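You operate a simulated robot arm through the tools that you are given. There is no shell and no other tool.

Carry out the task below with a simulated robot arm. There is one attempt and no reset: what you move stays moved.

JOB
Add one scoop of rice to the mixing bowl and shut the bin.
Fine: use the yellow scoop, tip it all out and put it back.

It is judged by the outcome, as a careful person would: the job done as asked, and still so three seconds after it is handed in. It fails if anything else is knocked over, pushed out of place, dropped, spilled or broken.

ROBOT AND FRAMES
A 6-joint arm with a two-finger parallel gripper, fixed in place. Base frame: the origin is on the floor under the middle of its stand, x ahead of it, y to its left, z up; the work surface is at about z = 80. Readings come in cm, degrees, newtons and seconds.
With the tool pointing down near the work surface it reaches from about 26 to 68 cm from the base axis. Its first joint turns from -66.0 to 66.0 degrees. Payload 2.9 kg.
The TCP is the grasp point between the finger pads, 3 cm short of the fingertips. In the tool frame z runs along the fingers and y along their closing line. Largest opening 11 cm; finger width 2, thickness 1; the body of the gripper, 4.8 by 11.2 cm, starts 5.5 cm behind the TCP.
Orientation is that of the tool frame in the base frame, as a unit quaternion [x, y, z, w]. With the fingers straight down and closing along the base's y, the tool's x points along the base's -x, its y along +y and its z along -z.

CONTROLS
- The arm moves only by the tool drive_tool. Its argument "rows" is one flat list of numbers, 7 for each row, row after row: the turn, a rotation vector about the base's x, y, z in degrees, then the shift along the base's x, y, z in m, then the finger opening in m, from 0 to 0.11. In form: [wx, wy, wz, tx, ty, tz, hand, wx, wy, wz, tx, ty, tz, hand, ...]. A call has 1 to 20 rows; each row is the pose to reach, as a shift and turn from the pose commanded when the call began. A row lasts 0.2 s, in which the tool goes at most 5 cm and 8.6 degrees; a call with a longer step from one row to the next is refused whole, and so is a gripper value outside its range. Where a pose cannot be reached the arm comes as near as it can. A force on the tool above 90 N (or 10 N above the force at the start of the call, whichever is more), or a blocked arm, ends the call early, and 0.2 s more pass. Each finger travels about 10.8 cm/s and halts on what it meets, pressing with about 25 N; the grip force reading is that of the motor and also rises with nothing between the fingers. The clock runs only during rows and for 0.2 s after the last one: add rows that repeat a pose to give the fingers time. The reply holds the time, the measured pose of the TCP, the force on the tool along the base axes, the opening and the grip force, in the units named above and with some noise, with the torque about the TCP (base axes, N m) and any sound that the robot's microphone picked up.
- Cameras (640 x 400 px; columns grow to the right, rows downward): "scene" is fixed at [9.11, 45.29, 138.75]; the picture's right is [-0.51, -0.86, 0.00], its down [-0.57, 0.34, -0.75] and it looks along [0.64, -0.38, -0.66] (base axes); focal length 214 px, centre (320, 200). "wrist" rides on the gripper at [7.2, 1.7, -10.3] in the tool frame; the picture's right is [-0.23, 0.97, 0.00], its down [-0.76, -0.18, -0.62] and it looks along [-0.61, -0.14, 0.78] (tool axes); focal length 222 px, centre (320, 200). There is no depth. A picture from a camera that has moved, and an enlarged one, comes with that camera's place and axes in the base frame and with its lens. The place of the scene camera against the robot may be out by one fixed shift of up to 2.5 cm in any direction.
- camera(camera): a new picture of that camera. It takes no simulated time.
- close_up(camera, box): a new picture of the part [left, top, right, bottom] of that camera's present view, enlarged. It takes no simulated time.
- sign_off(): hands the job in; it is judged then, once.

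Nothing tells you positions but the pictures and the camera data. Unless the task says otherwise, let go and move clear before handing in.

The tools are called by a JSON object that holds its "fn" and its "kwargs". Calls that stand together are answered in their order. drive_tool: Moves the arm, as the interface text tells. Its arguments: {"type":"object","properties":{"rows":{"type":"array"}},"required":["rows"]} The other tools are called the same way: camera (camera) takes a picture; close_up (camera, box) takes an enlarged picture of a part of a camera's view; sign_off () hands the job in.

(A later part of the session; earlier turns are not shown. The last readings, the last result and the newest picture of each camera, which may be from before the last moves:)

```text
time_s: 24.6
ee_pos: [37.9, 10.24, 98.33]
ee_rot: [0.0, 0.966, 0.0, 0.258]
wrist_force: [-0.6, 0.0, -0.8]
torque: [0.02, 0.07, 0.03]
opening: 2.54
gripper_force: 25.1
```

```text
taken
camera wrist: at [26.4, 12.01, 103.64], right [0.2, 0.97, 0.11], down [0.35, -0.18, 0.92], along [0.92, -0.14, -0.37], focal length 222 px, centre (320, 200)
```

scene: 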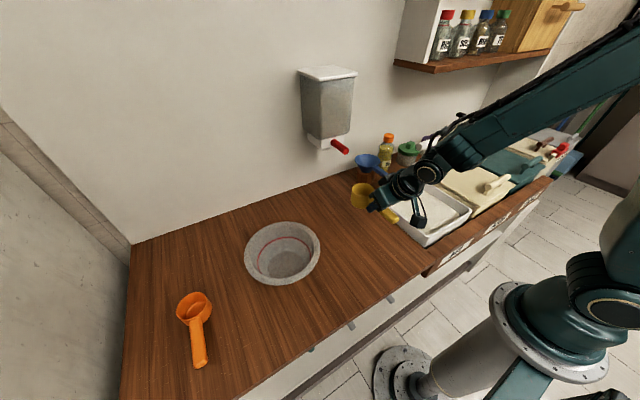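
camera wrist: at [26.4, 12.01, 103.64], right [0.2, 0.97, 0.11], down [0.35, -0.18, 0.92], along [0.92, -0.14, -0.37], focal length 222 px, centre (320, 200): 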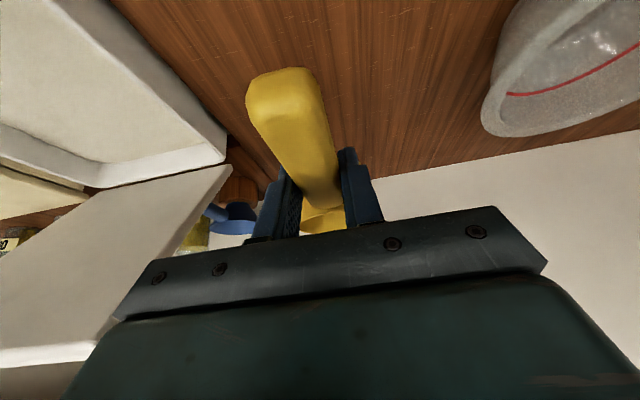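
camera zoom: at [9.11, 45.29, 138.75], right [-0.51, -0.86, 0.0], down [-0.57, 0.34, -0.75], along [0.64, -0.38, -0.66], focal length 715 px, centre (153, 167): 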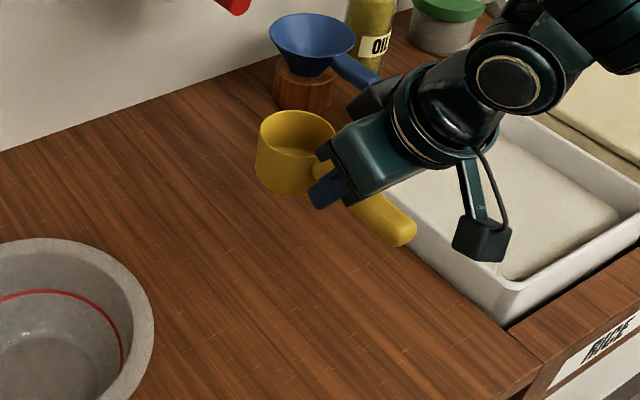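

The scoop is held firmly and level. While it is still empty I'll rehearse the pour: carry it to the bowl with a 45° yaw, then check how far the wrist can roll.

{"fn": "drive_tool", "kwargs": {"rows": [0, 0, 3, 0, 0.015, 0.005, 0.005, 0, 0, 7, -0.001, 0.035, 0.01, 0.005, 0, 0, 11, -0.002, 0.055, 0.015, 0.005, 0, 0, 15, -0.003, 0.075, 0.02, 0.005, 0, 0, 19, -0.004, 0.095, 0.02, 0.005, 0, 0, 23, -0.005, 0.115, 0.02, 0.005, 0, 0, 27, -0.006, 0.135, 0.02, 0.005, 0, 0, 31, -0.006, 0.155, 0.02, 0.005, 0, 0, 35, -0.007, 0.175, 0.02, 0.005, 0, 0, 39, -0.008, 0.195, 0.02, 0.005, 0, 0, 43, -0.008, 0.215, 0.02, 0.005, 0, 0, 45, -0.008, 0.234, 0.02, 0.005, 0, 0, 45, -0.008, 0.234, 0.02, 0.005]}}

{"fn": "camera", "kwargs": {"camera": "scene"}}

{"fn": "camera", "kwargs": {"camera": "wrist"}}

```text
time_s: 27.4
ee_pos: [37.21, 33.67, 100.17]
ee_rot: [-0.37, 0.892, 0.1, 0.239]
wrist_force: [0.8, -0.2, -0.6]
torque: [-0.04, 0.02, -0.01]
opening: 2.56
gripper_force: 24.8
```

```text
taken
```

scene: 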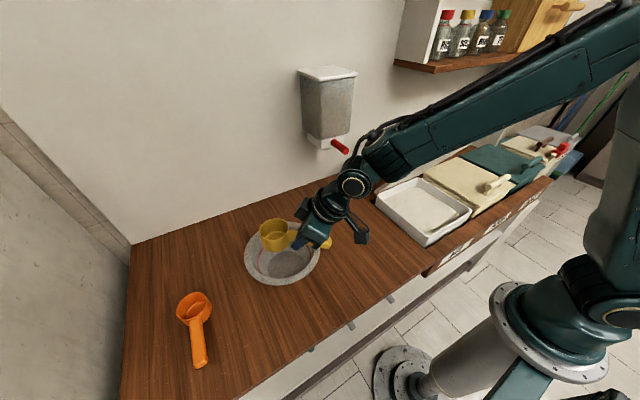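

```text
taken
camera wrist: at [28.09, 26.8, 105.55], right [-0.55, 0.83, 0.11], down [0.37, 0.12, 0.92], along [0.75, 0.55, -0.37], focal length 222 px, centre (320, 200)
```

wrist: 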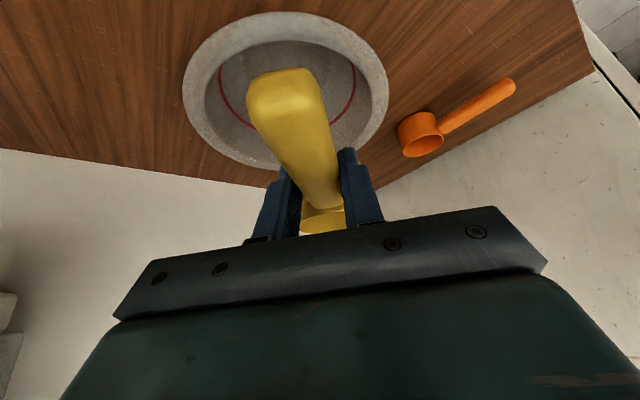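

The bowl centre now fits best at about (45.3, 36.8), radius 10.5, so the cup is well over it. Rehearsing an empty roll about the handle axis.

{"fn": "drive_tool", "kwargs": {"rows": [5.66, 5.66, 0, 0, 0, 0, 0.005, 11.3, 11.3, 0, 0, 0, 0, 0.005, 17, 17, 0, 0, 0, 0, 0.005, 22.6, 22.6, 0, 0, 0, 0, 0.005, 28.3, 28.3, 0, 0, 0, 0, 0.005, 34, 34, 0, 0, 0, 0, 0.005, 39.6, 39.6, 0, 0, 0, 0, 0.005, 45.2, 45.2, 0, 0, 0, 0, 0.005, 50.9, 50.9, 0, 0, 0, 0, 0.005, 56.6, 56.6, 0, 0, 0, 0, 0.005, 62.2, 62.2, 0, 0, 0, 0, 0.005, 67.9, 67.9, 0, 0, 0, 0, 0.005, 67.9, 67.9, 0, 0, 0, 0, 0.005]}}

{"fn": "camera", "kwargs": {"camera": "scene"}}

{"fn": "close_up", "kwargs": {"camera": "scene", "box": [220, 150, 440, 300]}}

```text
time_s: 30.2
ee_pos: [37.16, 33.5, 100.26]
ee_rot: [-0.129, 0.747, 0.65, -0.055]
wrist_force: [-0.3, -0.8, -0.8]
torque: [-0.01, 0.04, 0.0]
opening: 2.55
gripper_force: 25.3
out of reach, approached as far as the arm can: row 11, 12, 13
```

```text
taken
```

scene: 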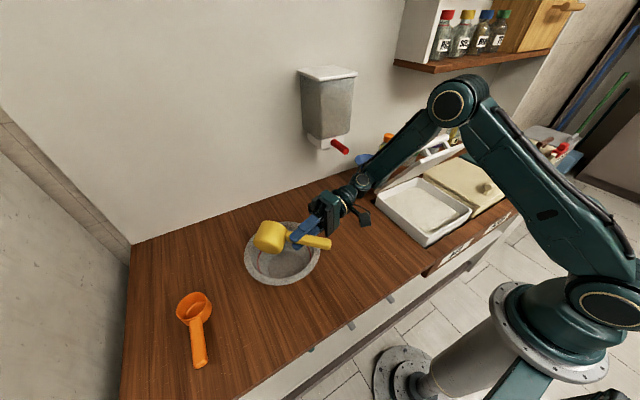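

```text
2.67 times, centred on (330, 225) of scene
camera zoom: at [9.11, 45.29, 138.75], right [-0.51, -0.86, 0.0], down [-0.57, 0.34, -0.75], along [0.64, -0.38, -0.66], focal length 572 px, centre (293, 133)
```

zoom: 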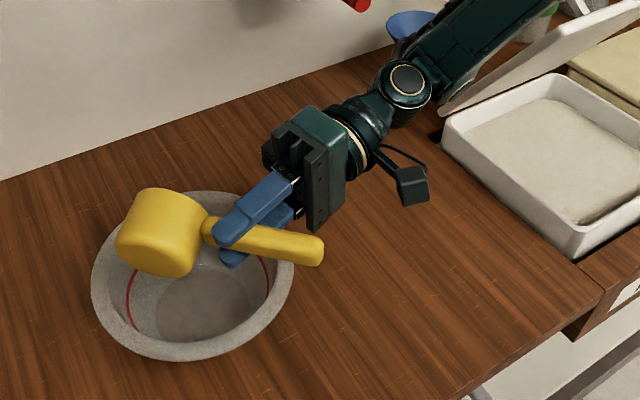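

The sideways roll stops at about 80°, where the tool goes horizontal, so that motion can't empty the cup. Rotating about a forward-and-down axis with the tool pointing outward should get the cup past horizontal, so I'll unroll first and then test that, still empty.

{"fn": "drive_tool", "kwargs": {"rows": [-5.66, -5.66, 0, 0, 0, 0, 0.005, -11.3, -11.3, 0, 0, 0, 0, 0.005, -17, -17, 0, 0, 0, 0, 0.005, -22.6, -22.6, 0, 0, 0, 0, 0.005, -28.3, -28.3, 0, 0, 0, 0, 0.005, -34, -34, 0, 0, 0, 0, 0.005, -39.6, -39.6, 0, 0, 0, 0, 0.005, -45.2, -45.2, 0, 0, 0, 0, 0.005, -50.9, -50.9, 0, 0, 0, 0, 0.005, -56.6, -56.6, 0, 0, 0, 0, 0.005, -62.2, -62.2, 0, 0, 0, 0, 0.005, -67.9, -67.9, 0, 0, 0, 0, 0.005, -67.9, -67.9, 0, 0, 0, 0, 0.005]}}

```text
time_s: 33.0
ee_pos: [37.27, 33.56, 100.24]
ee_rot: [-0.4, 0.87, -0.027, 0.288]
wrist_force: [0.0, -0.1, -0.7]
torque: [-0.05, 0.02, 0.0]
opening: 2.55
gripper_force: 24.5
```

The controller held at the 80° pose, so the scoop is now rolled back 16° too far. I'll level it again first.

{"fn": "drive_tool", "kwargs": {"rows": [5.66, 5.66, 0, 0, 0, 0, 0.005, 11.45, 11.45, 0, 0, 0, 0, 0.005, 11.45, 11.45, 0, 0.01, 0.005, -0.015, 0.005, 11.45, 11.45, 0, 0.02, 0.012, -0.03, 0.005, 11.45, 11.45, 0, 0.032, 0.018, -0.04, 0.005, 11.45, 11.45, 0, 0.032, 0.018, -0.04, 0.005]}}

{"fn": "camera", "kwargs": {"camera": "wrist"}}

{"fn": "close_up", "kwargs": {"camera": "scene", "box": [220, 150, 440, 300]}}

```text
time_s: 34.4
ee_pos: [40.52, 35.4, 96.31]
ee_rot: [-0.37, 0.892, 0.101, 0.239]
wrist_force: [-0.3, -0.9, -0.1]
torque: [-0.04, 0.04, 0.01]
opening: 2.51
gripper_force: 25.0
```

```text
taken
camera wrist: at [31.24, 28.57, 101.59], right [-0.55, 0.83, 0.12], down [0.37, 0.12, 0.92], along [0.75, 0.55, -0.37], focal length 222 px, centre (320, 200)
```

wrist: 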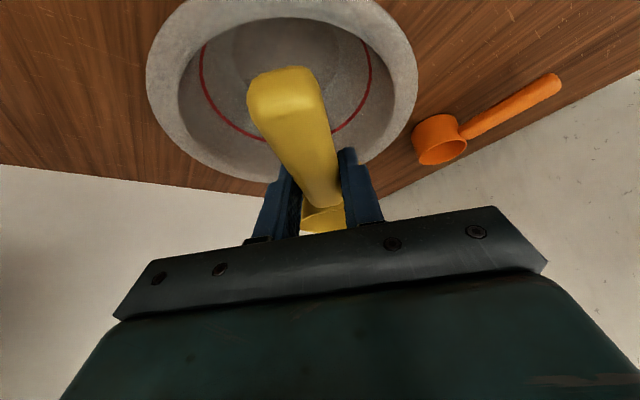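

```text
2.67 times, centred on (330, 225) of scene
camera zoom: at [9.11, 45.29, 138.75], right [-0.51, -0.86, 0.0], down [-0.57, 0.34, -0.75], along [0.64, -0.38, -0.66], focal length 572 px, centre (293, 133)
```

zoom: 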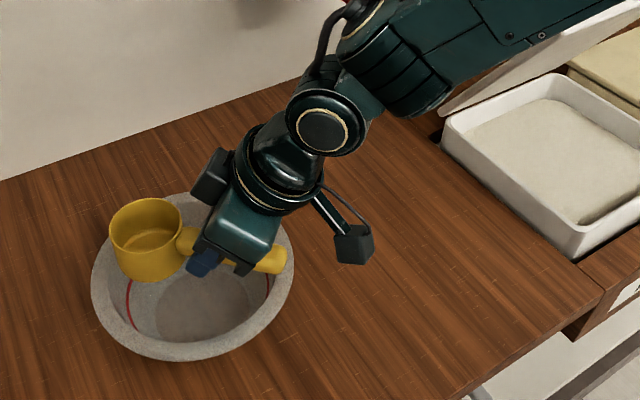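

Level again over the bowl. Now testing the new pour motion, rotating about the forward-and-down axis with the scoop still empty.

{"fn": "drive_tool", "kwargs": {"rows": [4.9, 4.9, -4, 0, 0, 0, 0.005, 9.8, 9.8, -8, 0, 0, 0, 0.005, 14.7, 14.7, -12, 0, 0, 0, 0.005, 19.6, 19.6, -16, 0, 0, 0, 0.005, 24.5, 24.5, -20, 0, 0, 0, 0.005, 29.4, 29.4, -24, 0, 0, 0, 0.005, 34.3, 34.3, -28, 0, 0, 0, 0.005, 39.2, 39.2, -32, 0, 0, 0.002, 0.005, 44.1, 44.1, -36, 0, 0, 0.004, 0.005, 49, 49, -40, 0, 0, 0.006, 0.005, 53.9, 53.9, -44, 0, 0, 0.008, 0.005, 58.8, 58.8, -48, 0, 0, 0.01, 0.005, 58.8, 58.8, -48, 0, 0, 0.01, 0.005]}}

{"fn": "close_up", "kwargs": {"camera": "scene", "box": [220, 150, 440, 300]}}

{"fn": "camera", "kwargs": {"camera": "scene"}}

```text
time_s: 37.2
ee_pos: [40.26, 35.32, 97.16]
ee_rot: [0.24, 0.796, 0.553, -0.042]
wrist_force: [-0.6, 0.3, -1.1]
torque: [-0.03, 0.02, 0.02]
opening: 2.52
gripper_force: 24.9
```

```text
2.67 times, centred on (330, 225) of scene
camera zoom: at [9.11, 45.29, 138.75], right [-0.51, -0.86, 0.0], down [-0.57, 0.34, -0.75], along [0.64, -0.38, -0.66], focal length 572 px, centre (293, 133)
```

zoom: 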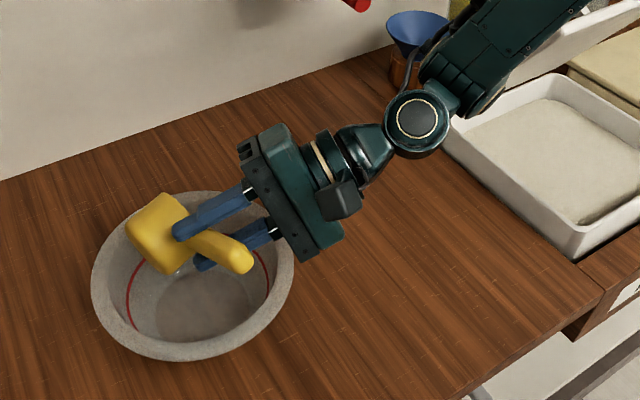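

```text
taken
```

scene: 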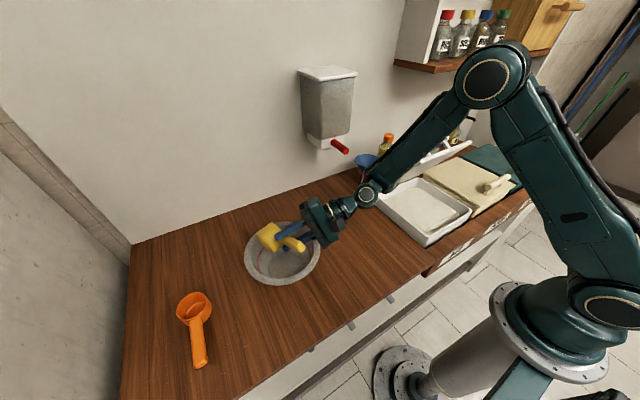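

That reached 96° with no limits. Continuing to about 180°.

{"fn": "drive_tool", "kwargs": {"rows": [4.9, 4.9, -4, 0, 0, 0.002, 0.005, 9.8, 9.8, -8, 0, 0, 0.004, 0.005, 14.7, 14.7, -12, 0, 0, 0.006, 0.005, 19.6, 19.6, -16, 0, 0, 0.008, 0.005, 24.5, 24.5, -20, 0, 0, 0.011, 0.005, 29.4, 29.4, -24, 0, 0, 0.014, 0.005, 34.3, 34.3, -28, 0, 0, 0.016, 0.005, 39.2, 39.2, -32, 0, 0, 0.018, 0.005, 44.1, 44.1, -36, 0, 0, 0.02, 0.005, 49, 49, -40, 0, 0, 0.02, 0.005, 51.4, 51.4, -42, 0, 0, 0.02, 0.005, 51.4, 51.4, -42, 0, 0, 0.02, 0.005]}}

{"fn": "close_up", "kwargs": {"camera": "scene", "box": [220, 150, 440, 300]}}

{"fn": "camera", "kwargs": {"camera": "wrist"}}

```text
time_s: 39.8
ee_pos: [41.31, 36.3, 100.06]
ee_rot: [0.657, 0.269, 0.651, -0.269]
wrist_force: [0.1, 0.0, -0.7]
torque: [-0.03, 0.03, 0.0]
opening: 2.5
gripper_force: 25.2
out of reach, approached as far as the arm can: row 8, 9, 10, 11, 12
```

```text
2.67 times, centred on (330, 225) of scene
camera zoom: at [9.11, 45.29, 138.75], right [-0.51, -0.86, 0.0], down [-0.57, 0.34, -0.75], along [0.64, -0.38, -0.66], focal length 572 px, centre (293, 133)
```

zoom: 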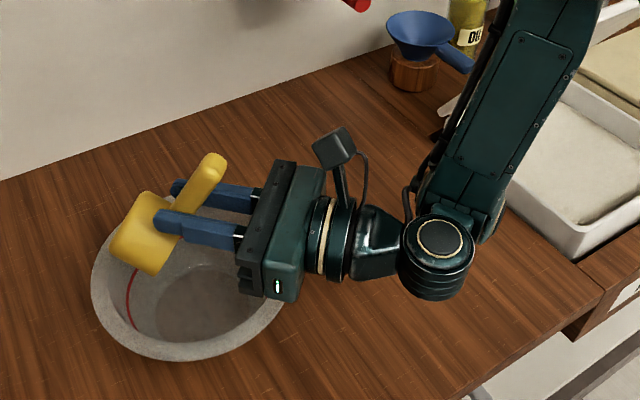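

```text
taken
camera wrist: at [35.28, 27.92, 107.36], right [0.68, -0.69, -0.23], down [-0.57, -0.31, -0.76], along [0.45, 0.65, -0.61], focal length 222 px, centre (320, 200)
```

wrist: 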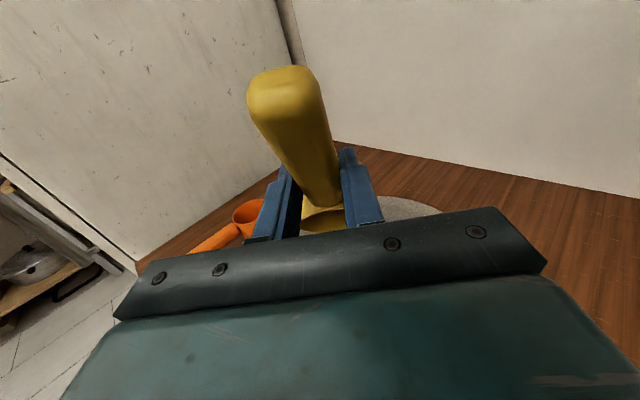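

The cup can get to fully tipped; only the position ran slightly short, so I'll work a bit further out. I'll test raising the tool tip further so the cup slopes down more steeply.

{"fn": "drive_tool", "kwargs": {"rows": [0, 0, 0, 0.01, 0.005, 0, 0.005, 0, 0, 0, 0.02, 0.01, 0, 0.005, 4, -4, 0, 0.025, 0.01, 0, 0.005, 8, -8, 0, 0.025, 0.01, 0.002, 0.005, 12, -12, 0, 0.025, 0.01, 0.005, 0.005, 14.1, -14.1, 0, 0.025, 0.01, 0.008, 0.005, 14.1, -14.1, 0, 0.025, 0.01, 0.008, 0.005]}}

{"fn": "close_up", "kwargs": {"camera": "scene", "box": [220, 150, 440, 300]}}

```text
time_s: 41.4
ee_pos: [49.28, 42.93, 104.43]
ee_rot: [0.532, 0.218, 0.756, -0.313]
wrist_force: [0.4, 0.5, -0.7]
torque: [-0.06, 0.01, -0.01]
opening: 2.54
gripper_force: 24.9
out of reach, approached as far as the arm can: row 3, 4, 5, 6, 7
```

```text
2.67 times, centred on (330, 225) of scene
camera zoom: at [9.11, 45.29, 138.75], right [-0.51, -0.86, 0.0], down [-0.57, 0.34, -0.75], along [0.64, -0.38, -0.66], focal length 572 px, centre (293, 133)
```

zoom: 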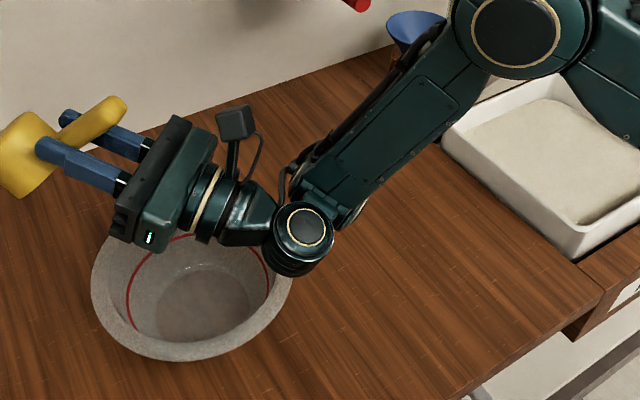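

Steeper tilt is only reachable further out, past the bowl; the wrist bend is limited when close in. With a 45° pitched grip the cup would tip 45° below horizontal right over the bowl. I'll bring the scoop back the way it came, set it on its spot and re-grip it at 45°.

{"fn": "drive_tool", "kwargs": {"rows": [-4, 4, 0, -0.015, -0.013, -0.005, 0.005, -8, 8, 0, -0.03, -0.026, -0.015, 0.005, -12, 12, 0, -0.045, -0.04, -0.025, 0.005, -14.1, 14.1, 0, -0.06, -0.052, -0.035, 0.005, -14.1, 14.1, 0, -0.066, -0.056, -0.035, 0.005]}}

```text
time_s: 42.6
ee_pos: [42.54, 36.94, 100.94]
ee_rot: [0.655, 0.268, 0.653, -0.269]
wrist_force: [-0.2, -0.3, -1.0]
torque: [0.0, 0.0, 0.01]
opening: 2.52
gripper_force: 25.0
```

Orientation is back at the tipped pose. Now rolling the scoop back toward level.

{"fn": "drive_tool", "kwargs": {"rows": [-4.9, -4.9, 4, 0, 0, 0, 0.005, -9.8, -9.8, 8, 0, 0, 0, 0.005, -14.7, -14.7, 12, 0, 0, 0, 0.005, -19.6, -19.6, 16, 0, 0, 0, 0.005, -24.5, -24.5, 20, 0, 0, 0, 0.005, -29.4, -29.4, 24, 0, 0, 0, 0.005, -34.3, -34.3, 28, 0, 0, 0, 0.005, -39.2, -39.2, 32, 0, 0, 0, 0.005, -44.1, -44.1, 36, 0, 0, 0, 0.005, -49, -49, 40, 0, 0, 0, 0.005, -53.9, -53.9, 44, 0, 0, 0, 0.005, -58.8, -58.8, 48, 0, 0, 0, 0.005, -58.8, -58.8, 48, 0, 0, 0, 0.005]}}

{"fn": "drive_tool", "kwargs": {"rows": [-4.9, -4.9, 4, 0, 0, 0, 0.005, -9.8, -9.8, 8, 0, 0, 0, 0.005, -14.7, -14.7, 12, 0, 0, 0, 0.005, -19.6, -19.6, 16, 0, 0, 0, 0.005, -24.5, -24.5, 20, 0, 0, 0, 0.005, -29.4, -29.4, 24, 0, 0, 0, 0.005, -34.3, -34.3, 28, 0, 0, 0, 0.005, -39.2, -39.2, 32, 0, 0, 0, 0.005, -44.1, -44.1, 36, 0, 0, 0, 0.005, -49, -49, 40, 0, 0, 0, 0.005, -51.4, -51.4, 42, 0, 0, 0, 0.005, -51.4, -51.4, 42, 0, 0, 0, 0.005]}}

```text
time_s: 45.4
ee_pos: [42.5, 37.05, 101.08]
ee_rot: [0.162, 0.844, 0.512, -0.003]
wrist_force: [-0.2, -0.2, -0.9]
torque: [-0.02, 0.03, 0.01]
opening: 2.52
gripper_force: 25.0
```

```text
time_s: 48.0
ee_pos: [42.56, 36.9, 101.07]
ee_rot: [-0.37, 0.892, 0.1, 0.239]
wrist_force: [0.0, 0.5, -0.3]
torque: [-0.03, 0.01, 0.05]
opening: 2.49
gripper_force: 24.5
```

The scoop is level again at the 45° yaw. I'll carry it back above its original spot.

{"fn": "drive_tool", "kwargs": {"rows": [0, 0, -3, -0.003, -0.02, 0, 0.005, 0, 0, -7, -0.007, -0.04, 0, 0.005, 0, 0, -11, -0.01, -0.06, 0, 0.005, 0, 0, -15, -0.014, -0.08, 0, 0.005, 0, 0, -19, -0.017, -0.1, -0.005, 0.005, 0, 0, -23, -0.02, -0.125, -0.01, 0.005, 0, 0, -27, -0.024, -0.15, -0.015, 0.005, 0, 0, -31, -0.028, -0.175, -0.02, 0.005, 0, 0, -35, -0.032, -0.2, -0.025, 0.005, 0, 0, -39, -0.036, -0.225, -0.03, 0.005, 0, 0, -43, -0.04, -0.247, -0.03, 0.005, 0, 0, -45, -0.045, -0.2672, -0.03, 0.005, 0, 0, -45, -0.045, -0.2672, -0.03, 0.005, 0, 0, -45, -0.045, -0.2672, -0.03, 0.005]}}

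{"fn": "close_up", "kwargs": {"camera": "scene", "box": [310, 150, 430, 270]}}

{"fn": "camera", "kwargs": {"camera": "wrist"}}

```text
time_s: 51.0
ee_pos: [38.0, 10.23, 97.97]
ee_rot: [0.0, 0.966, 0.003, 0.258]
wrist_force: [0.2, 0.5, -0.3]
torque: [-0.01, 0.09, -0.02]
opening: 2.49
gripper_force: 24.3
```

```text
3.33 times, centred on (370, 210) of scene
camera zoom: at [9.11, 45.29, 138.75], right [-0.51, -0.86, 0.0], down [-0.57, 0.34, -0.75], along [0.64, -0.38, -0.66], focal length 715 px, centre (153, 167)
```

zoom: 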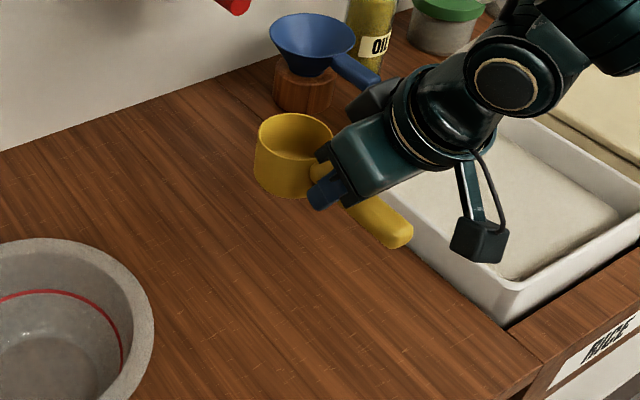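

```text
taken
camera wrist: at [26.56, 11.89, 103.32], right [0.2, 0.97, 0.12], down [0.35, -0.18, 0.92], along [0.92, -0.14, -0.37], focal length 222 px, centre (320, 200)
```

wrist: 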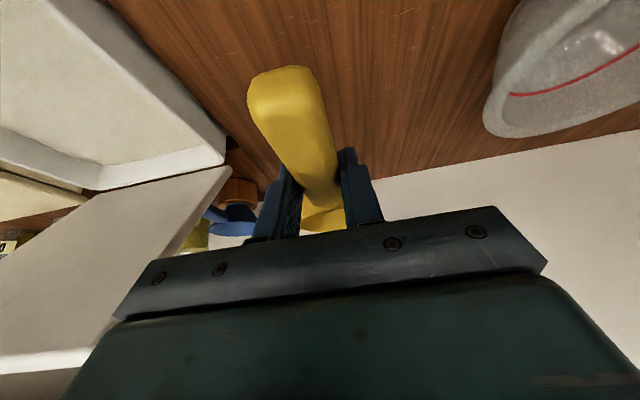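

Directly above the original spot. Lowering to the original height, watching for contact.

{"fn": "drive_tool", "kwargs": {"rows": [0, 0, 0, 0, 0, -0.03, 0.005, 0, 0, 0, 0, 0, -0.06, 0.005, 0, 0, 0, 0, 0, -0.09, 0.005, 0, 0, 0, 0, 0, -0.112, 0.005, 0, 0, 0, 0, 0, -0.125, 0.005, 0, 0, 0, 0, 0, -0.131, 0.005, 0, 0, 0, 0, 0, -0.1335, 0.005, 0, 0, 0, 0, 0, -0.1335, 0.005]}}

{"fn": "close_up", "kwargs": {"camera": "scene", "box": [320, 190, 420, 270]}}

```text
time_s: 52.8
ee_pos: [38.01, 10.26, 84.62]
ee_rot: [0.0, 0.966, 0.002, 0.26]
wrist_force: [-3.7, -1.0, 17.3]
torque: [-0.03, -0.42, 0.0]
opening: 2.56
gripper_force: 25.2
```

```text
5.00 times, centred on (370, 230) of scene
camera zoom: at [9.08, 45.29, 138.75], right [-0.51, -0.86, 0.0], down [-0.57, 0.34, -0.75], along [0.65, -0.38, -0.66], focal length 1072 px, centre (70, 50)
```

zoom: 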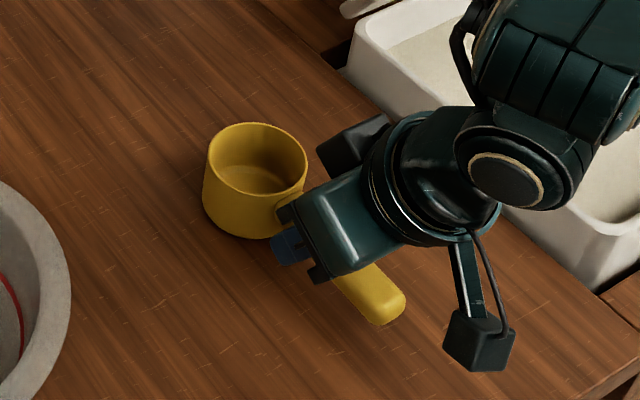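

The scoop is back on its spot and lightly pressed down. I'll release it, tip the open gripper to 45° around the handle and check.

{"fn": "drive_tool", "kwargs": {"rows": [0, 0, 0, 0, 0, 0.001, 0.02, 0, 0, 0, 0, 0, 0.001, 0.055, 0, 0, 0, 0, 0, 0.001, 0.055, 0, -5, 0, -0.001, 0, 0.0, 0.055, 0, -10, 0, -0.002, 0, -0.002, 0.055, 0, -15, 0, -0.003, 0, -0.004, 0.055, 0, -15, 0, -0.003, 0, -0.004, 0.055]}}

{"fn": "camera", "kwargs": {"camera": "wrist"}}

{"fn": "close_up", "kwargs": {"camera": "scene", "box": [320, 190, 420, 270]}}

```text
time_s: 54.4
ee_pos: [37.58, 10.22, 84.24]
ee_rot: [0.0, 0.924, 0.002, 0.383]
wrist_force: [0.8, 0.4, 0.5]
torque: [0.02, 0.0, -0.02]
opening: 5.5
gripper_force: 0.1
```

```text
taken
camera wrist: at [25.19, 11.99, 86.46], right [0.16, 0.97, 0.16], down [0.1, -0.18, 0.98], along [0.98, -0.14, -0.12], focal length 222 px, centre (320, 200)
```

wrist: 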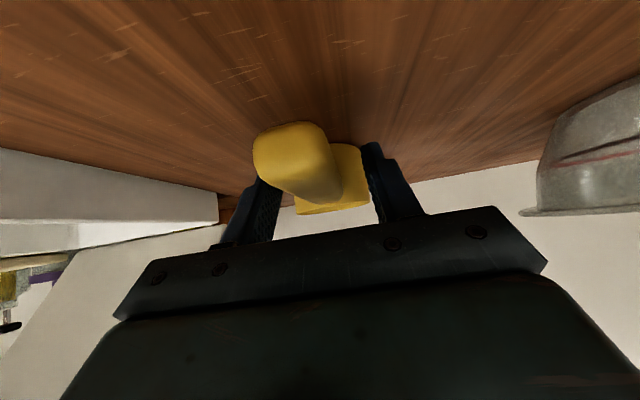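

```text
5.00 times, centred on (370, 230) of scene
camera zoom: at [9.11, 45.29, 138.75], right [-0.51, -0.86, 0.0], down [-0.57, 0.34, -0.75], along [0.64, -0.38, -0.66], focal length 1072 px, centre (70, 50)
```

zoom: 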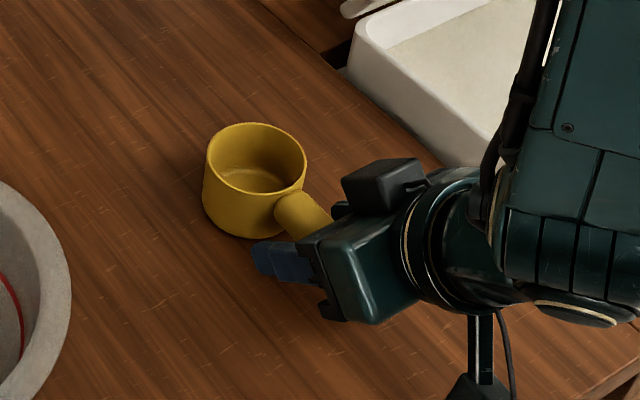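

The 45° pose is reachable, with the handle between the fingers and the scoop undisturbed. Re-gripping.

{"fn": "drive_tool", "kwargs": {"rows": [0, 0, 0, 0, 0, 0, 0.035, 0, 0, 0, 0, 0, 0, 0.02, 0, 0, 0, 0, 0, 0, 0.01, 0, 0, 0, 0, 0, 0, 0.005, 0, 0, 0, 0, 0, 0, 0.005]}}

{"fn": "drive_tool", "kwargs": {"rows": [0, 0, 0, 0, 0, 0.005, 0.005, 0, 0, 0, 0, 0, 0.02, 0.005, 0, 0, 0, 0, 0, 0.045, 0.005, 0, 0, 0, 0, 0, 0.075, 0.005, 0, 0, 0, 0, 0, 0.105, 0.005, 0, 0, 0, 0, 0, 0.135, 0.005, 0, 0, 0, 0, 0, 0.165, 0.005, 0, 0, 0, 0, 0, 0.165, 0.005]}}

{"fn": "camera", "kwargs": {"camera": "scene"}}

{"fn": "camera", "kwargs": {"camera": "wrist"}}

{"fn": "close_up", "kwargs": {"camera": "scene", "box": [310, 140, 430, 260]}}

```text
time_s: 55.6
ee_pos: [37.63, 10.43, 84.13]
ee_rot: [-0.001, 0.924, 0.002, 0.383]
wrist_force: [1.1, 0.0, -0.8]
torque: [-0.02, 0.02, 0.0]
opening: 2.53
gripper_force: 25.4
```

```text
time_s: 57.4
ee_pos: [37.76, 10.27, 100.85]
ee_rot: [-0.001, 0.924, 0.002, 0.383]
wrist_force: [0.3, 0.7, -1.0]
torque: [0.03, 0.02, 0.03]
opening: 2.54
gripper_force: 24.8
```

```text
taken
```

scene: 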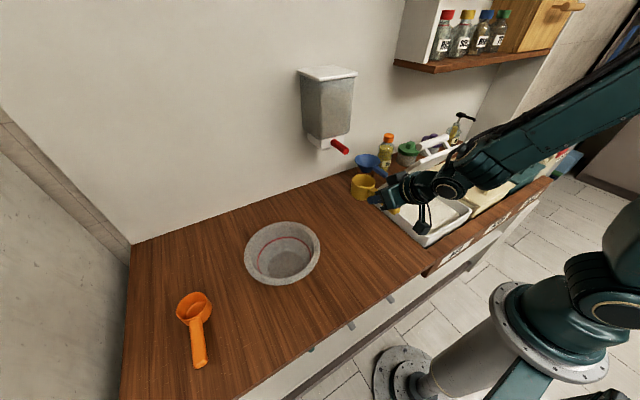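

```text
taken
camera wrist: at [25.32, 11.99, 103.1], right [0.16, 0.97, 0.16], down [0.1, -0.18, 0.98], along [0.98, -0.14, -0.12], focal length 222 px, centre (320, 200)
```

wrist: 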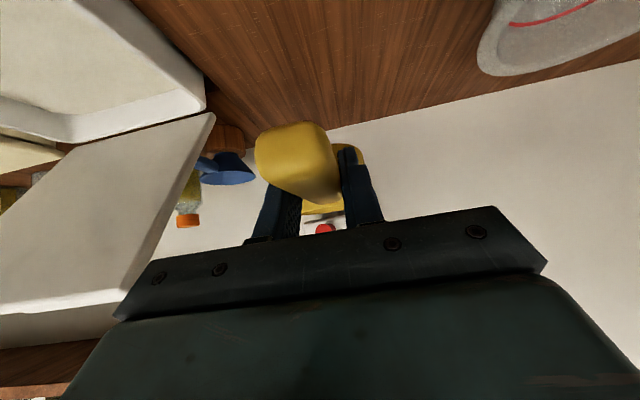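

```text
3.33 times, centred on (370, 200) of scene
camera zoom: at [9.11, 45.29, 138.75], right [-0.51, -0.86, 0.0], down [-0.57, 0.34, -0.75], along [0.64, -0.38, -0.66], focal length 715 px, centre (153, 200)
```

zoom: 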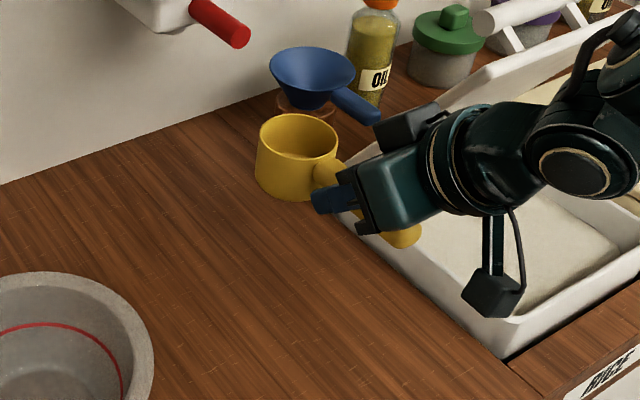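

The scoop is held at the 45° grip. The open lid overhangs the bin, so I'll pitch the empty cup down, pull in a little toward the robot, and swing over the bin underneath the lid's edge.

{"fn": "drive_tool", "kwargs": {"rows": [0, 8, 0, -0.005, 0, -0.005, 0.005, 0, 16, 0, -0.015, 0, -0.015, 0.005, 0, 25, 0, -0.025, 0, -0.025, 0.005, 0, 25, 0, -0.032, 0, -0.038, 0.005, 0, 25, 0, -0.032, 0, -0.038, 0.005]}}

{"fn": "drive_tool", "kwargs": {"rows": [0, 0, -2, 0.0005, -0.02, 0, 0.005, 0, 0, -4, 0.001, -0.04, 0, 0.005, 0, 0, -6, 0.0015, -0.06, 0, 0.005, 0, 0, -8, 0.002, -0.08, 0, 0.005, 0, 0, -10, 0.0025, -0.1, 0, 0.005, 0, 0, -12, 0.003, -0.12, 0, 0.005, 0, 0, -14, 0.0035, -0.14, 0, 0.005, 0, 0, -16, 0.004, -0.16, 0, 0.005, 0, 0, -18, 0.0045, -0.18, 0, 0.005, 0, 0, -20, 0.005, -0.2, 0, 0.005, 0, 0, -22, 0.005, -0.22, 0, 0.005, 0, 0, -23, 0.005, -0.24, 0, 0.005, 0, 0, -23, 0.005, -0.257, 0, 0.005, 0, 0, -23, 0.005, -0.257, 0, 0.005]}}

{"fn": "camera", "kwargs": {"camera": "scene"}}

{"fn": "close_up", "kwargs": {"camera": "scene", "box": [350, 120, 510, 260]}}

{"fn": "camera", "kwargs": {"camera": "wrist"}}

```text
refused: row 3 steps farther than a row can; nothing moved
```

```text
time_s: 60.4
ee_pos: [37.99, -15.48, 100.77]
ee_rot: [0.184, 0.905, -0.074, 0.375]
wrist_force: [0.1, 0.3, -1.0]
torque: [-0.01, -0.01, -0.01]
opening: 0.5
gripper_force: 0.1
```

```text
taken
```

scene: 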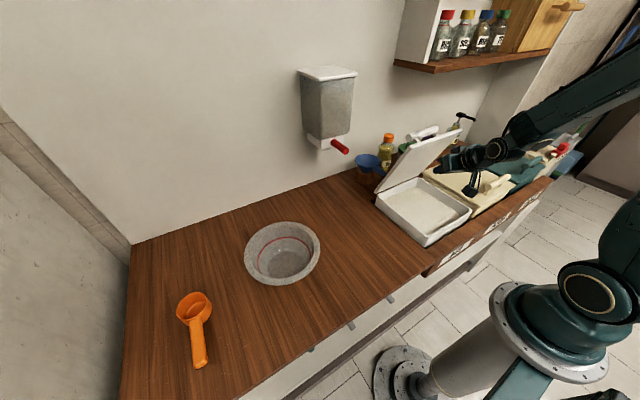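

```text
2.86 times, centred on (430, 190) of scene
camera zoom: at [9.11, 45.29, 138.75], right [-0.51, -0.86, 0.0], down [-0.57, 0.34, -0.75], along [0.64, -0.38, -0.66], focal length 613 px, centre (6, 229)
```

zoom: 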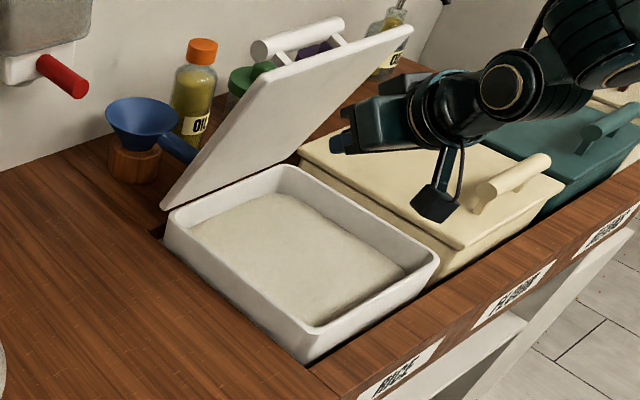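

```text
taken
camera wrist: at [27.27, -9.16, 102.9], right [0.53, 0.83, 0.16], down [0.02, -0.2, 0.98], along [0.85, -0.51, -0.12], focal length 222 px, centre (320, 200)
```

wrist: 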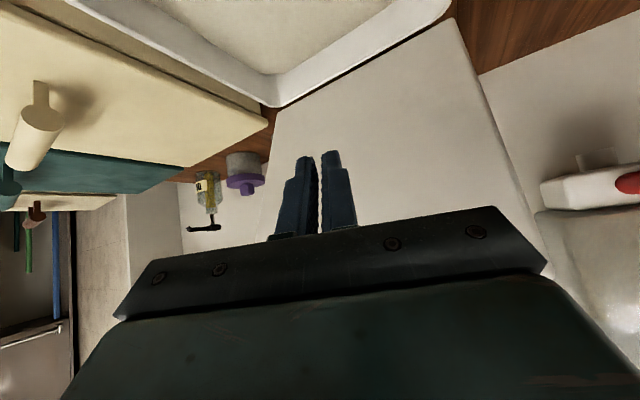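

I made a mistake: the first call was refused because one pitch step was too large, but the swing I had queued with it still ran, at the wrong height. The gripper now reads 0.5 cm, so it is empty, and the lid has probably been pushed too. I'll find the scoop before moving anything.

{"fn": "close_up", "kwargs": {"camera": "scene", "box": [420, 100, 540, 200]}}

{"fn": "close_up", "kwargs": {"camera": "scene", "box": [340, 120, 440, 220]}}

{"fn": "close_up", "kwargs": {"camera": "scene", "box": [400, 190, 640, 400]}}

{"fn": "close_up", "kwargs": {"camera": "wrist", "box": [120, 0, 520, 240]}}

```text
4.00 times, centred on (480, 150) of scene
camera zoom: at [9.11, 45.29, 138.75], right [-0.51, -0.86, 0.0], down [-0.57, 0.34, -0.75], along [0.64, -0.38, -0.66], focal length 858 px, centre (-320, 400)
```

zoom: 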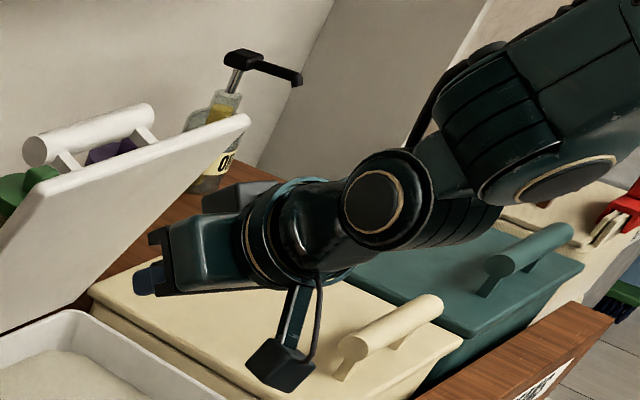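

```text
4.00 times, centred on (390, 170) of scene
camera zoom: at [9.11, 45.29, 138.75], right [-0.51, -0.86, 0.0], down [-0.57, 0.34, -0.75], along [0.64, -0.38, -0.66], focal length 858 px, centre (40, 320)
```

zoom: 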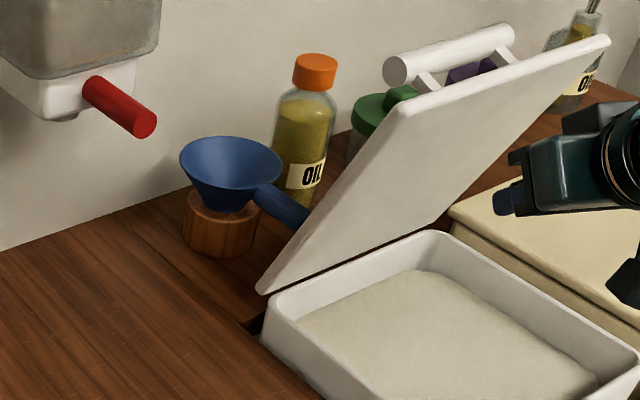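

```text
1.90 times, centred on (520, 295) of scene
camera zoom: at [9.11, 45.29, 138.75], right [-0.51, -0.86, 0.0], down [-0.57, 0.34, -0.75], along [0.64, -0.38, -0.66], focal length 408 px, centre (-61, 19)
```

zoom: 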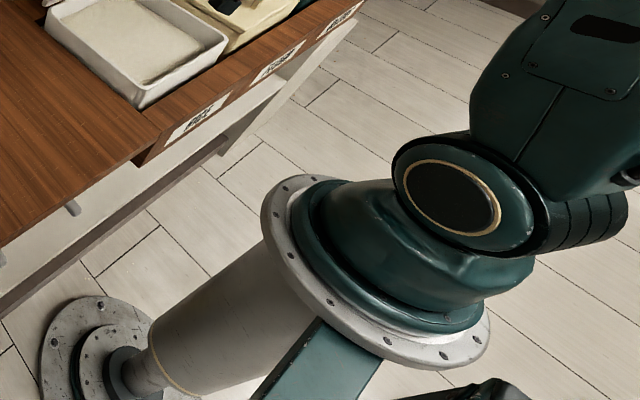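

```text
1.60 times, centred on (320, 120) of wrist
camera zoom: at [27.27, -9.16, 102.9], right [0.53, 0.83, 0.16], down [0.02, -0.2, 0.98], along [0.85, -0.51, -0.12], focal length 355 px, centre (320, 328)
```

zoom: 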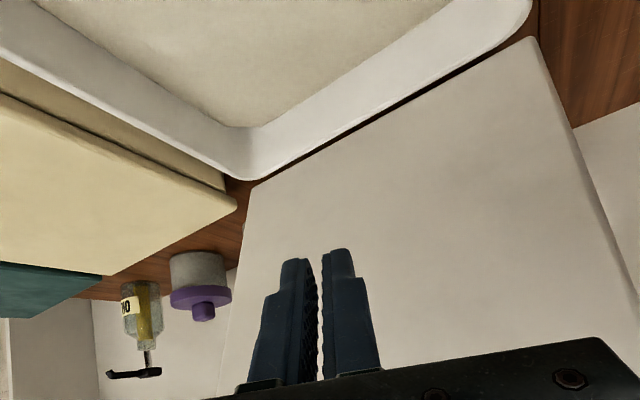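

The scoop isn't visible from here, and the lid has been pushed further open, to roughly 67°. I'll lift the gripper straight up, clear of the lid, and look for the scoop.

{"fn": "drive_tool", "kwargs": {"rows": [0, 0, 0, 0, 0, 0.03, 0.005, 0, 0, 0, 0, 0, 0.06, 0.005, 0, 8, 0, 0, 0, 0.09, 0.005, 0, 16, 0, 0, 0, 0.12, 0.005, 0, 24, 0, -0.01, 0, 0.15, 0.005, 0, 32, 0, -0.02, 0, 0.18, 0.005, 0, 32, 0, -0.03, 0, 0.2, 0.005]}}

{"fn": "camera", "kwargs": {"camera": "scene"}}

{"fn": "camera", "kwargs": {"camera": "wrist"}}

```text
time_s: 62.0
ee_pos: [35.27, -15.36, 120.7]
ee_rot: [0.156, 0.974, -0.122, 0.11]
wrist_force: [0.1, 0.4, 0.3]
torque: [0.0, 0.02, -0.01]
opening: 0.48
gripper_force: 0.1
```

```text
taken
```

scene: 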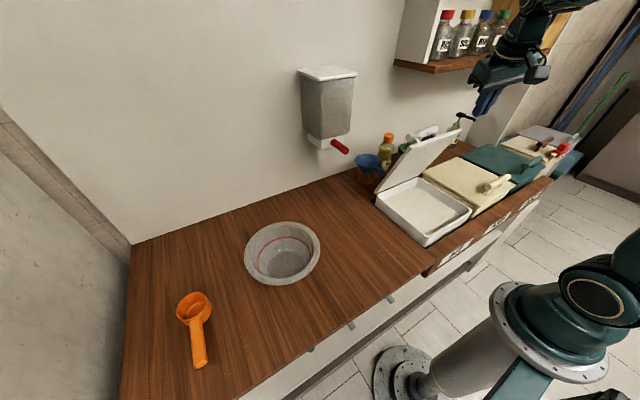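

```text
taken
camera wrist: at [27.31, -8.98, 128.32], right [0.53, 0.83, -0.14], down [0.54, -0.21, 0.82], along [0.65, -0.51, -0.56], focal length 222 px, centre (320, 200)
```

wrist: 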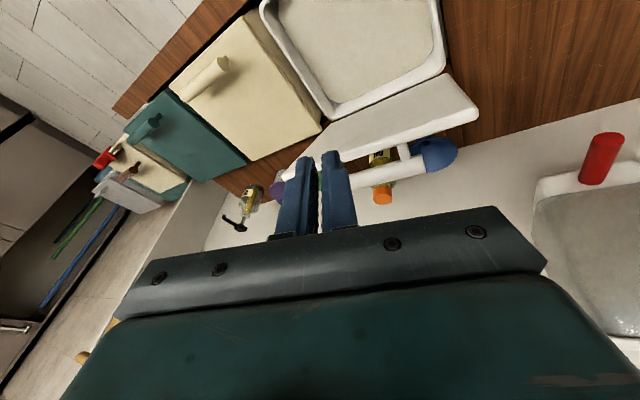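

{"fn": "close_up", "kwargs": {"camera": "wrist", "box": [200, 80, 500, 240]}}

{"fn": "close_up", "kwargs": {"camera": "wrist", "box": [0, 0, 260, 180]}}

{"fn": "close_up", "kwargs": {"camera": "scene", "box": [350, 110, 530, 250]}}

{"fn": "close_up", "kwargs": {"camera": "scene", "box": [300, 240, 560, 400]}}

```text
2.13 times, centred on (350, 160) of wrist
camera zoom: at [27.31, -8.98, 128.32], right [0.53, 0.83, -0.14], down [0.54, -0.21, 0.82], along [0.65, -0.51, -0.56], focal length 474 px, centre (256, 285)
```

zoom: 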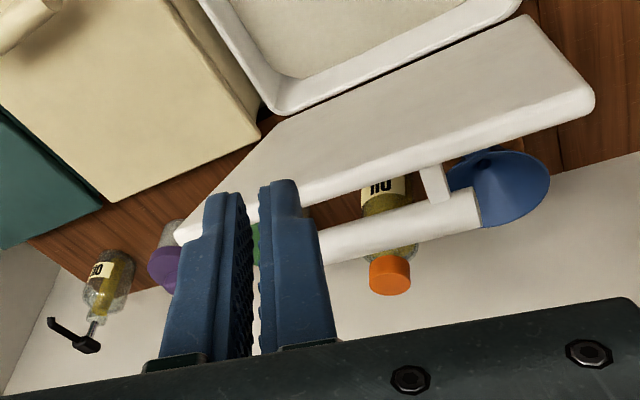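

```text
2.22 times, centred on (130, 90) of wrist
camera zoom: at [27.31, -8.98, 128.32], right [0.53, 0.83, -0.14], down [0.54, -0.21, 0.82], along [0.65, -0.51, -0.56], focal length 494 px, centre (742, 444)
```

zoom: 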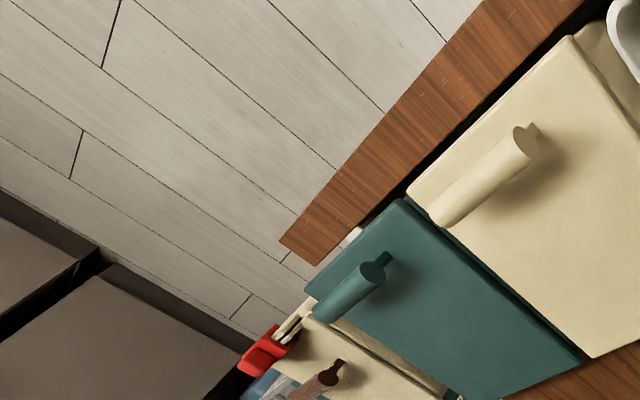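

```text
2.86 times, centred on (440, 180) of scene
camera zoom: at [9.11, 45.29, 138.75], right [-0.51, -0.86, 0.0], down [-0.57, 0.34, -0.75], along [0.64, -0.38, -0.66], focal length 613 px, centre (-23, 257)
```

zoom: 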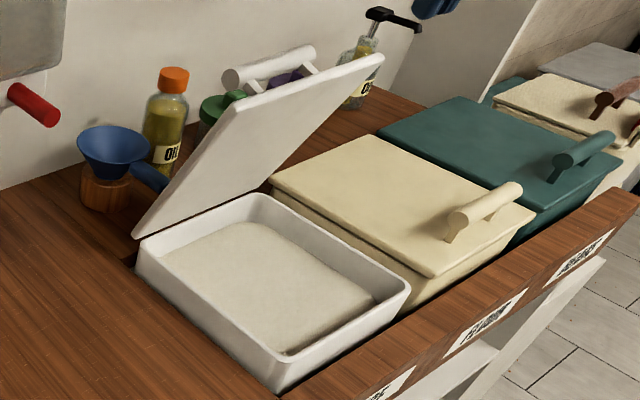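

```text
2.46 times, centred on (430, 320) of scene
camera zoom: at [9.11, 45.29, 138.75], right [-0.51, -0.86, 0.0], down [-0.57, 0.34, -0.75], along [0.64, -0.38, -0.66], focal length 528 px, centre (49, -95)
```

zoom: 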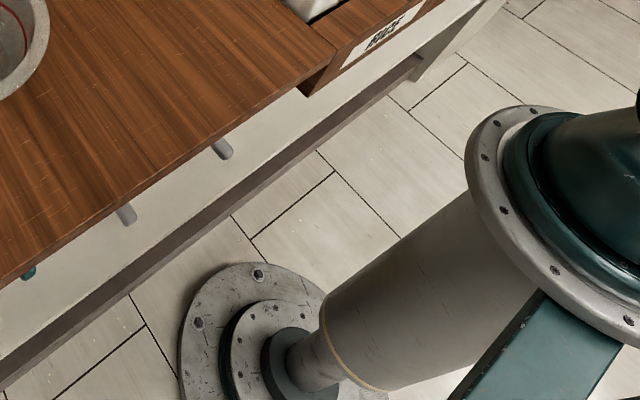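

The scoop is not on the counter, in the bin or on the other lids, as far as I can see. It may be hidden behind the open lid, so I'll move the camera up and over to look behind it.

{"fn": "drive_tool", "kwargs": {"rows": [3.5, 3.2, 4.5, 0.02, 0, 0.03, 0.005, 7, 6.4, 9, 0.045, -0.005, 0.06, 0.005, 10.5, 9.5, 13.5, 0.075, -0.01, 0.08, 0.005, 14.1, 12.7, 18, 0.105, -0.015, 0.08, 0.005, 14.1, 12.7, 18, 0.14, -0.02, 0.08, 0.005, 14.1, 12.7, 18, 0.17, -0.025, 0.08, 0.005, 14.1, 12.7, 18, 0.19, -0.025, 0.08, 0.005]}}

{"fn": "camera", "kwargs": {"camera": "wrist"}}

{"fn": "camera", "kwargs": {"camera": "scene"}}

```text
time_s: 63.3
ee_pos: [49.78, -17.7, 126.34]
ee_rot: [0.014, 1.0, 0.01, -0.019]
wrist_force: [16.8, -3.8, -27.8]
torque: [-0.13, 0.29, -0.13]
opening: 0.49
gripper_force: 0.1
out of reach, approached as far as the arm can: row 2, 3, 6
stopped in row 6: the force on the tool passed its limit at 122 N (the readings are from after the stop); the commanded pose is now the measured one
```

```text
taken
camera wrist: at [42.96, -15.93, 136.96], right [0.26, 0.97, 0.01], down [0.78, -0.21, 0.59], along [0.57, -0.14, -0.81], focal length 222 px, centre (320, 200)
```

wrist: 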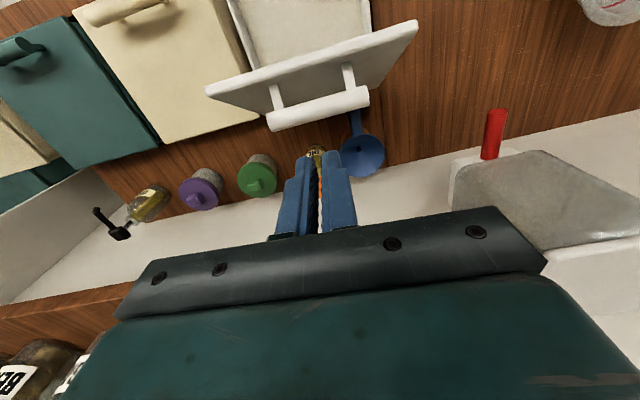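

```text
taken
```

scene: 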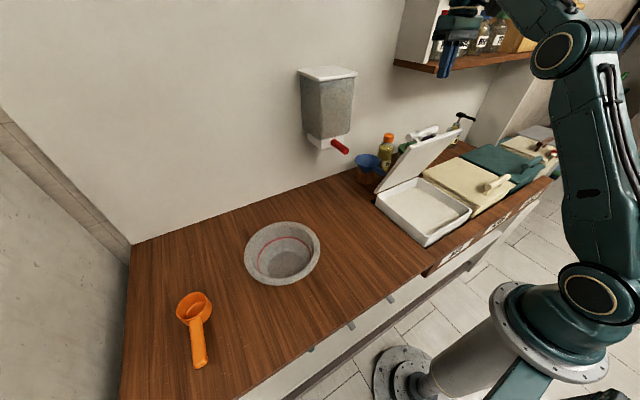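

The arm touched something, probably near the shelf, and stopped. I'll back straight out toward the robot and check the shelf.

{"fn": "drive_tool", "kwargs": {"rows": [0, 0, 0, -0.02, 0, 0, 0.005, 0, 0, 0, -0.05, 0, 0, 0.005, 0, 0, 0, -0.08, 0, 0, 0.005, 0, 0, 0, -0.08, 0, 0, 0.005]}}

{"fn": "camera", "kwargs": {"camera": "scene"}}

{"fn": "camera", "kwargs": {"camera": "wrist"}}

{"fn": "close_up", "kwargs": {"camera": "scene", "box": [380, 0, 600, 120]}}

```text
time_s: 64.3
ee_pos: [41.6, -17.66, 126.11]
ee_rot: [0.014, 1.0, 0.011, -0.021]
wrist_force: [-0.2, 0.7, 0.2]
torque: [0.0, 0.02, 0.01]
opening: 0.48
gripper_force: 0.1
```

```text
taken
```

scene: 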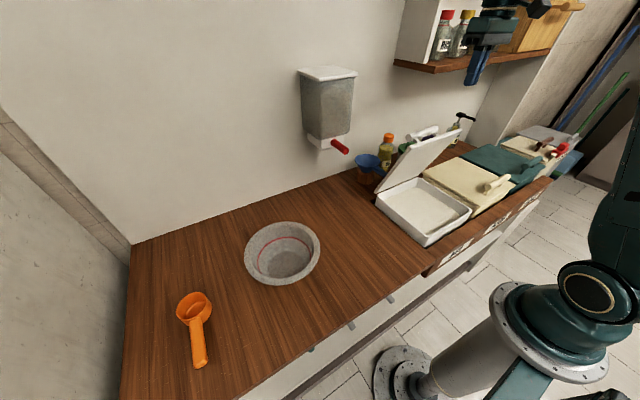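

```text
taken
camera wrist: at [34.98, -15.91, 136.8], right [0.26, 0.97, 0.01], down [0.78, -0.21, 0.59], along [0.57, -0.14, -0.81], focal length 222 px, centre (320, 200)
```

wrist: 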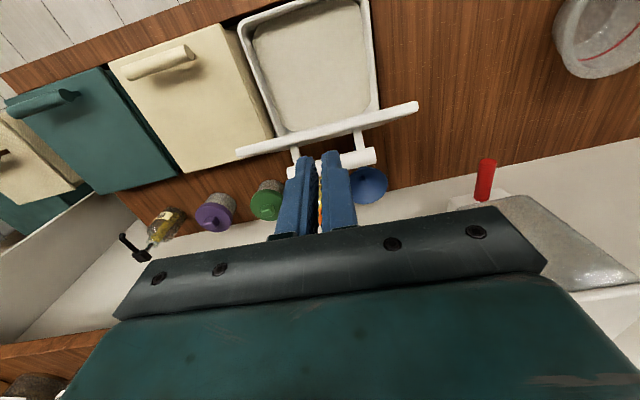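

```text
2.91 times, centred on (490, 60) of scene
camera zoom: at [9.1, 45.29, 138.75], right [-0.51, -0.86, 0.0], down [-0.57, 0.34, -0.75], along [0.64, -0.38, -0.66], focal length 624 px, centre (-174, 607)
```

zoom: 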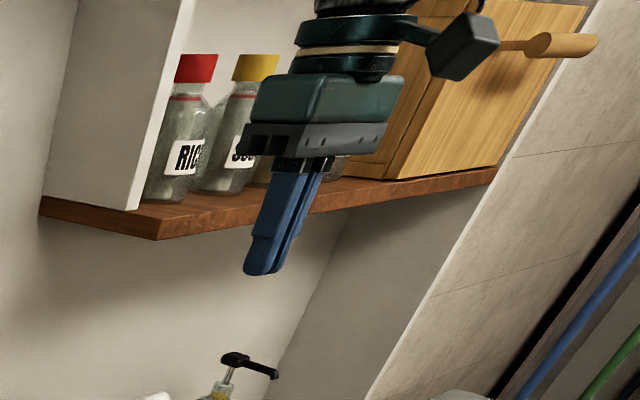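

The shelf jars are still upright. There is no scoop behind the lid either, so it may have gone over the front edge. I'll turn the camera to look along the front of the counter and at the floor.

{"fn": "drive_tool", "kwargs": {"rows": [0, 0, 8, -0.01, 0.008, -0.005, 0.005, 0, 0, 16, -0.02, 0.016, -0.01, 0.005, 0, 0, 24, -0.03, 0.024, -0.015, 0.005, 0, 0, 32, -0.04, 0.032, -0.02, 0.005, 0, 0, 40, -0.05, 0.04, -0.025, 0.005, 0, 0, 48, -0.06, 0.048, -0.03, 0.005, 0, 0, 56, -0.07, 0.056, -0.035, 0.005, 0, 0, 64, -0.08, 0.064, -0.04, 0.005, 0, 0, 72, -0.09, 0.072, -0.045, 0.005, 0, 0, 80, -0.1, 0.08, -0.05, 0.005, 0, 0, 88, -0.1, 0.09, -0.05, 0.005, 0, 0, 88, -0.1, 0.09, -0.05, 0.005]}}

{"fn": "camera", "kwargs": {"camera": "wrist"}}

{"fn": "camera", "kwargs": {"camera": "scene"}}

```text
time_s: 66.9
ee_pos: [32.45, -8.83, 124.74]
ee_rot: [-0.684, 0.729, -0.005, -0.024]
wrist_force: [0.7, -1.0, 0.6]
torque: [0.04, 0.01, 0.01]
opening: 0.48
gripper_force: 0.0
out of reach, approached as far as the arm can: row 7, 8, 9, 10, 11, 12
```

```text
taken
camera wrist: at [30.65, -15.42, 135.49], right [-0.96, 0.29, 0.01], down [0.24, 0.77, 0.59], along [0.16, 0.57, -0.81], focal length 222 px, centre (320, 200)
```

wrist: 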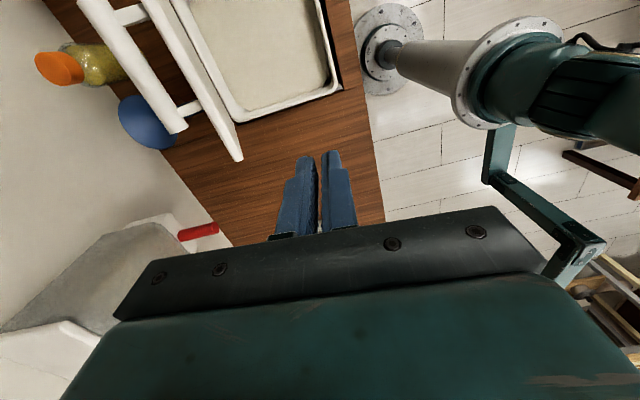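

```text
taken
```

scene: 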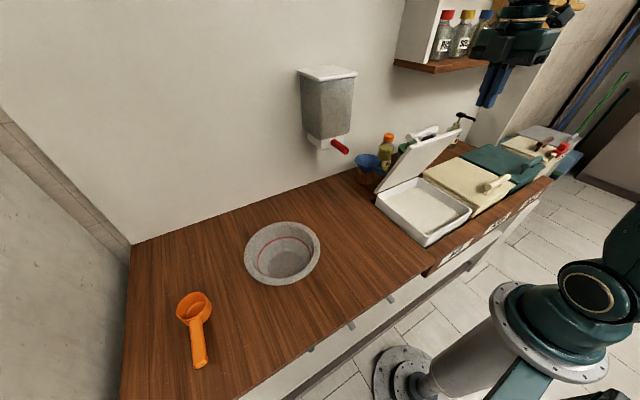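

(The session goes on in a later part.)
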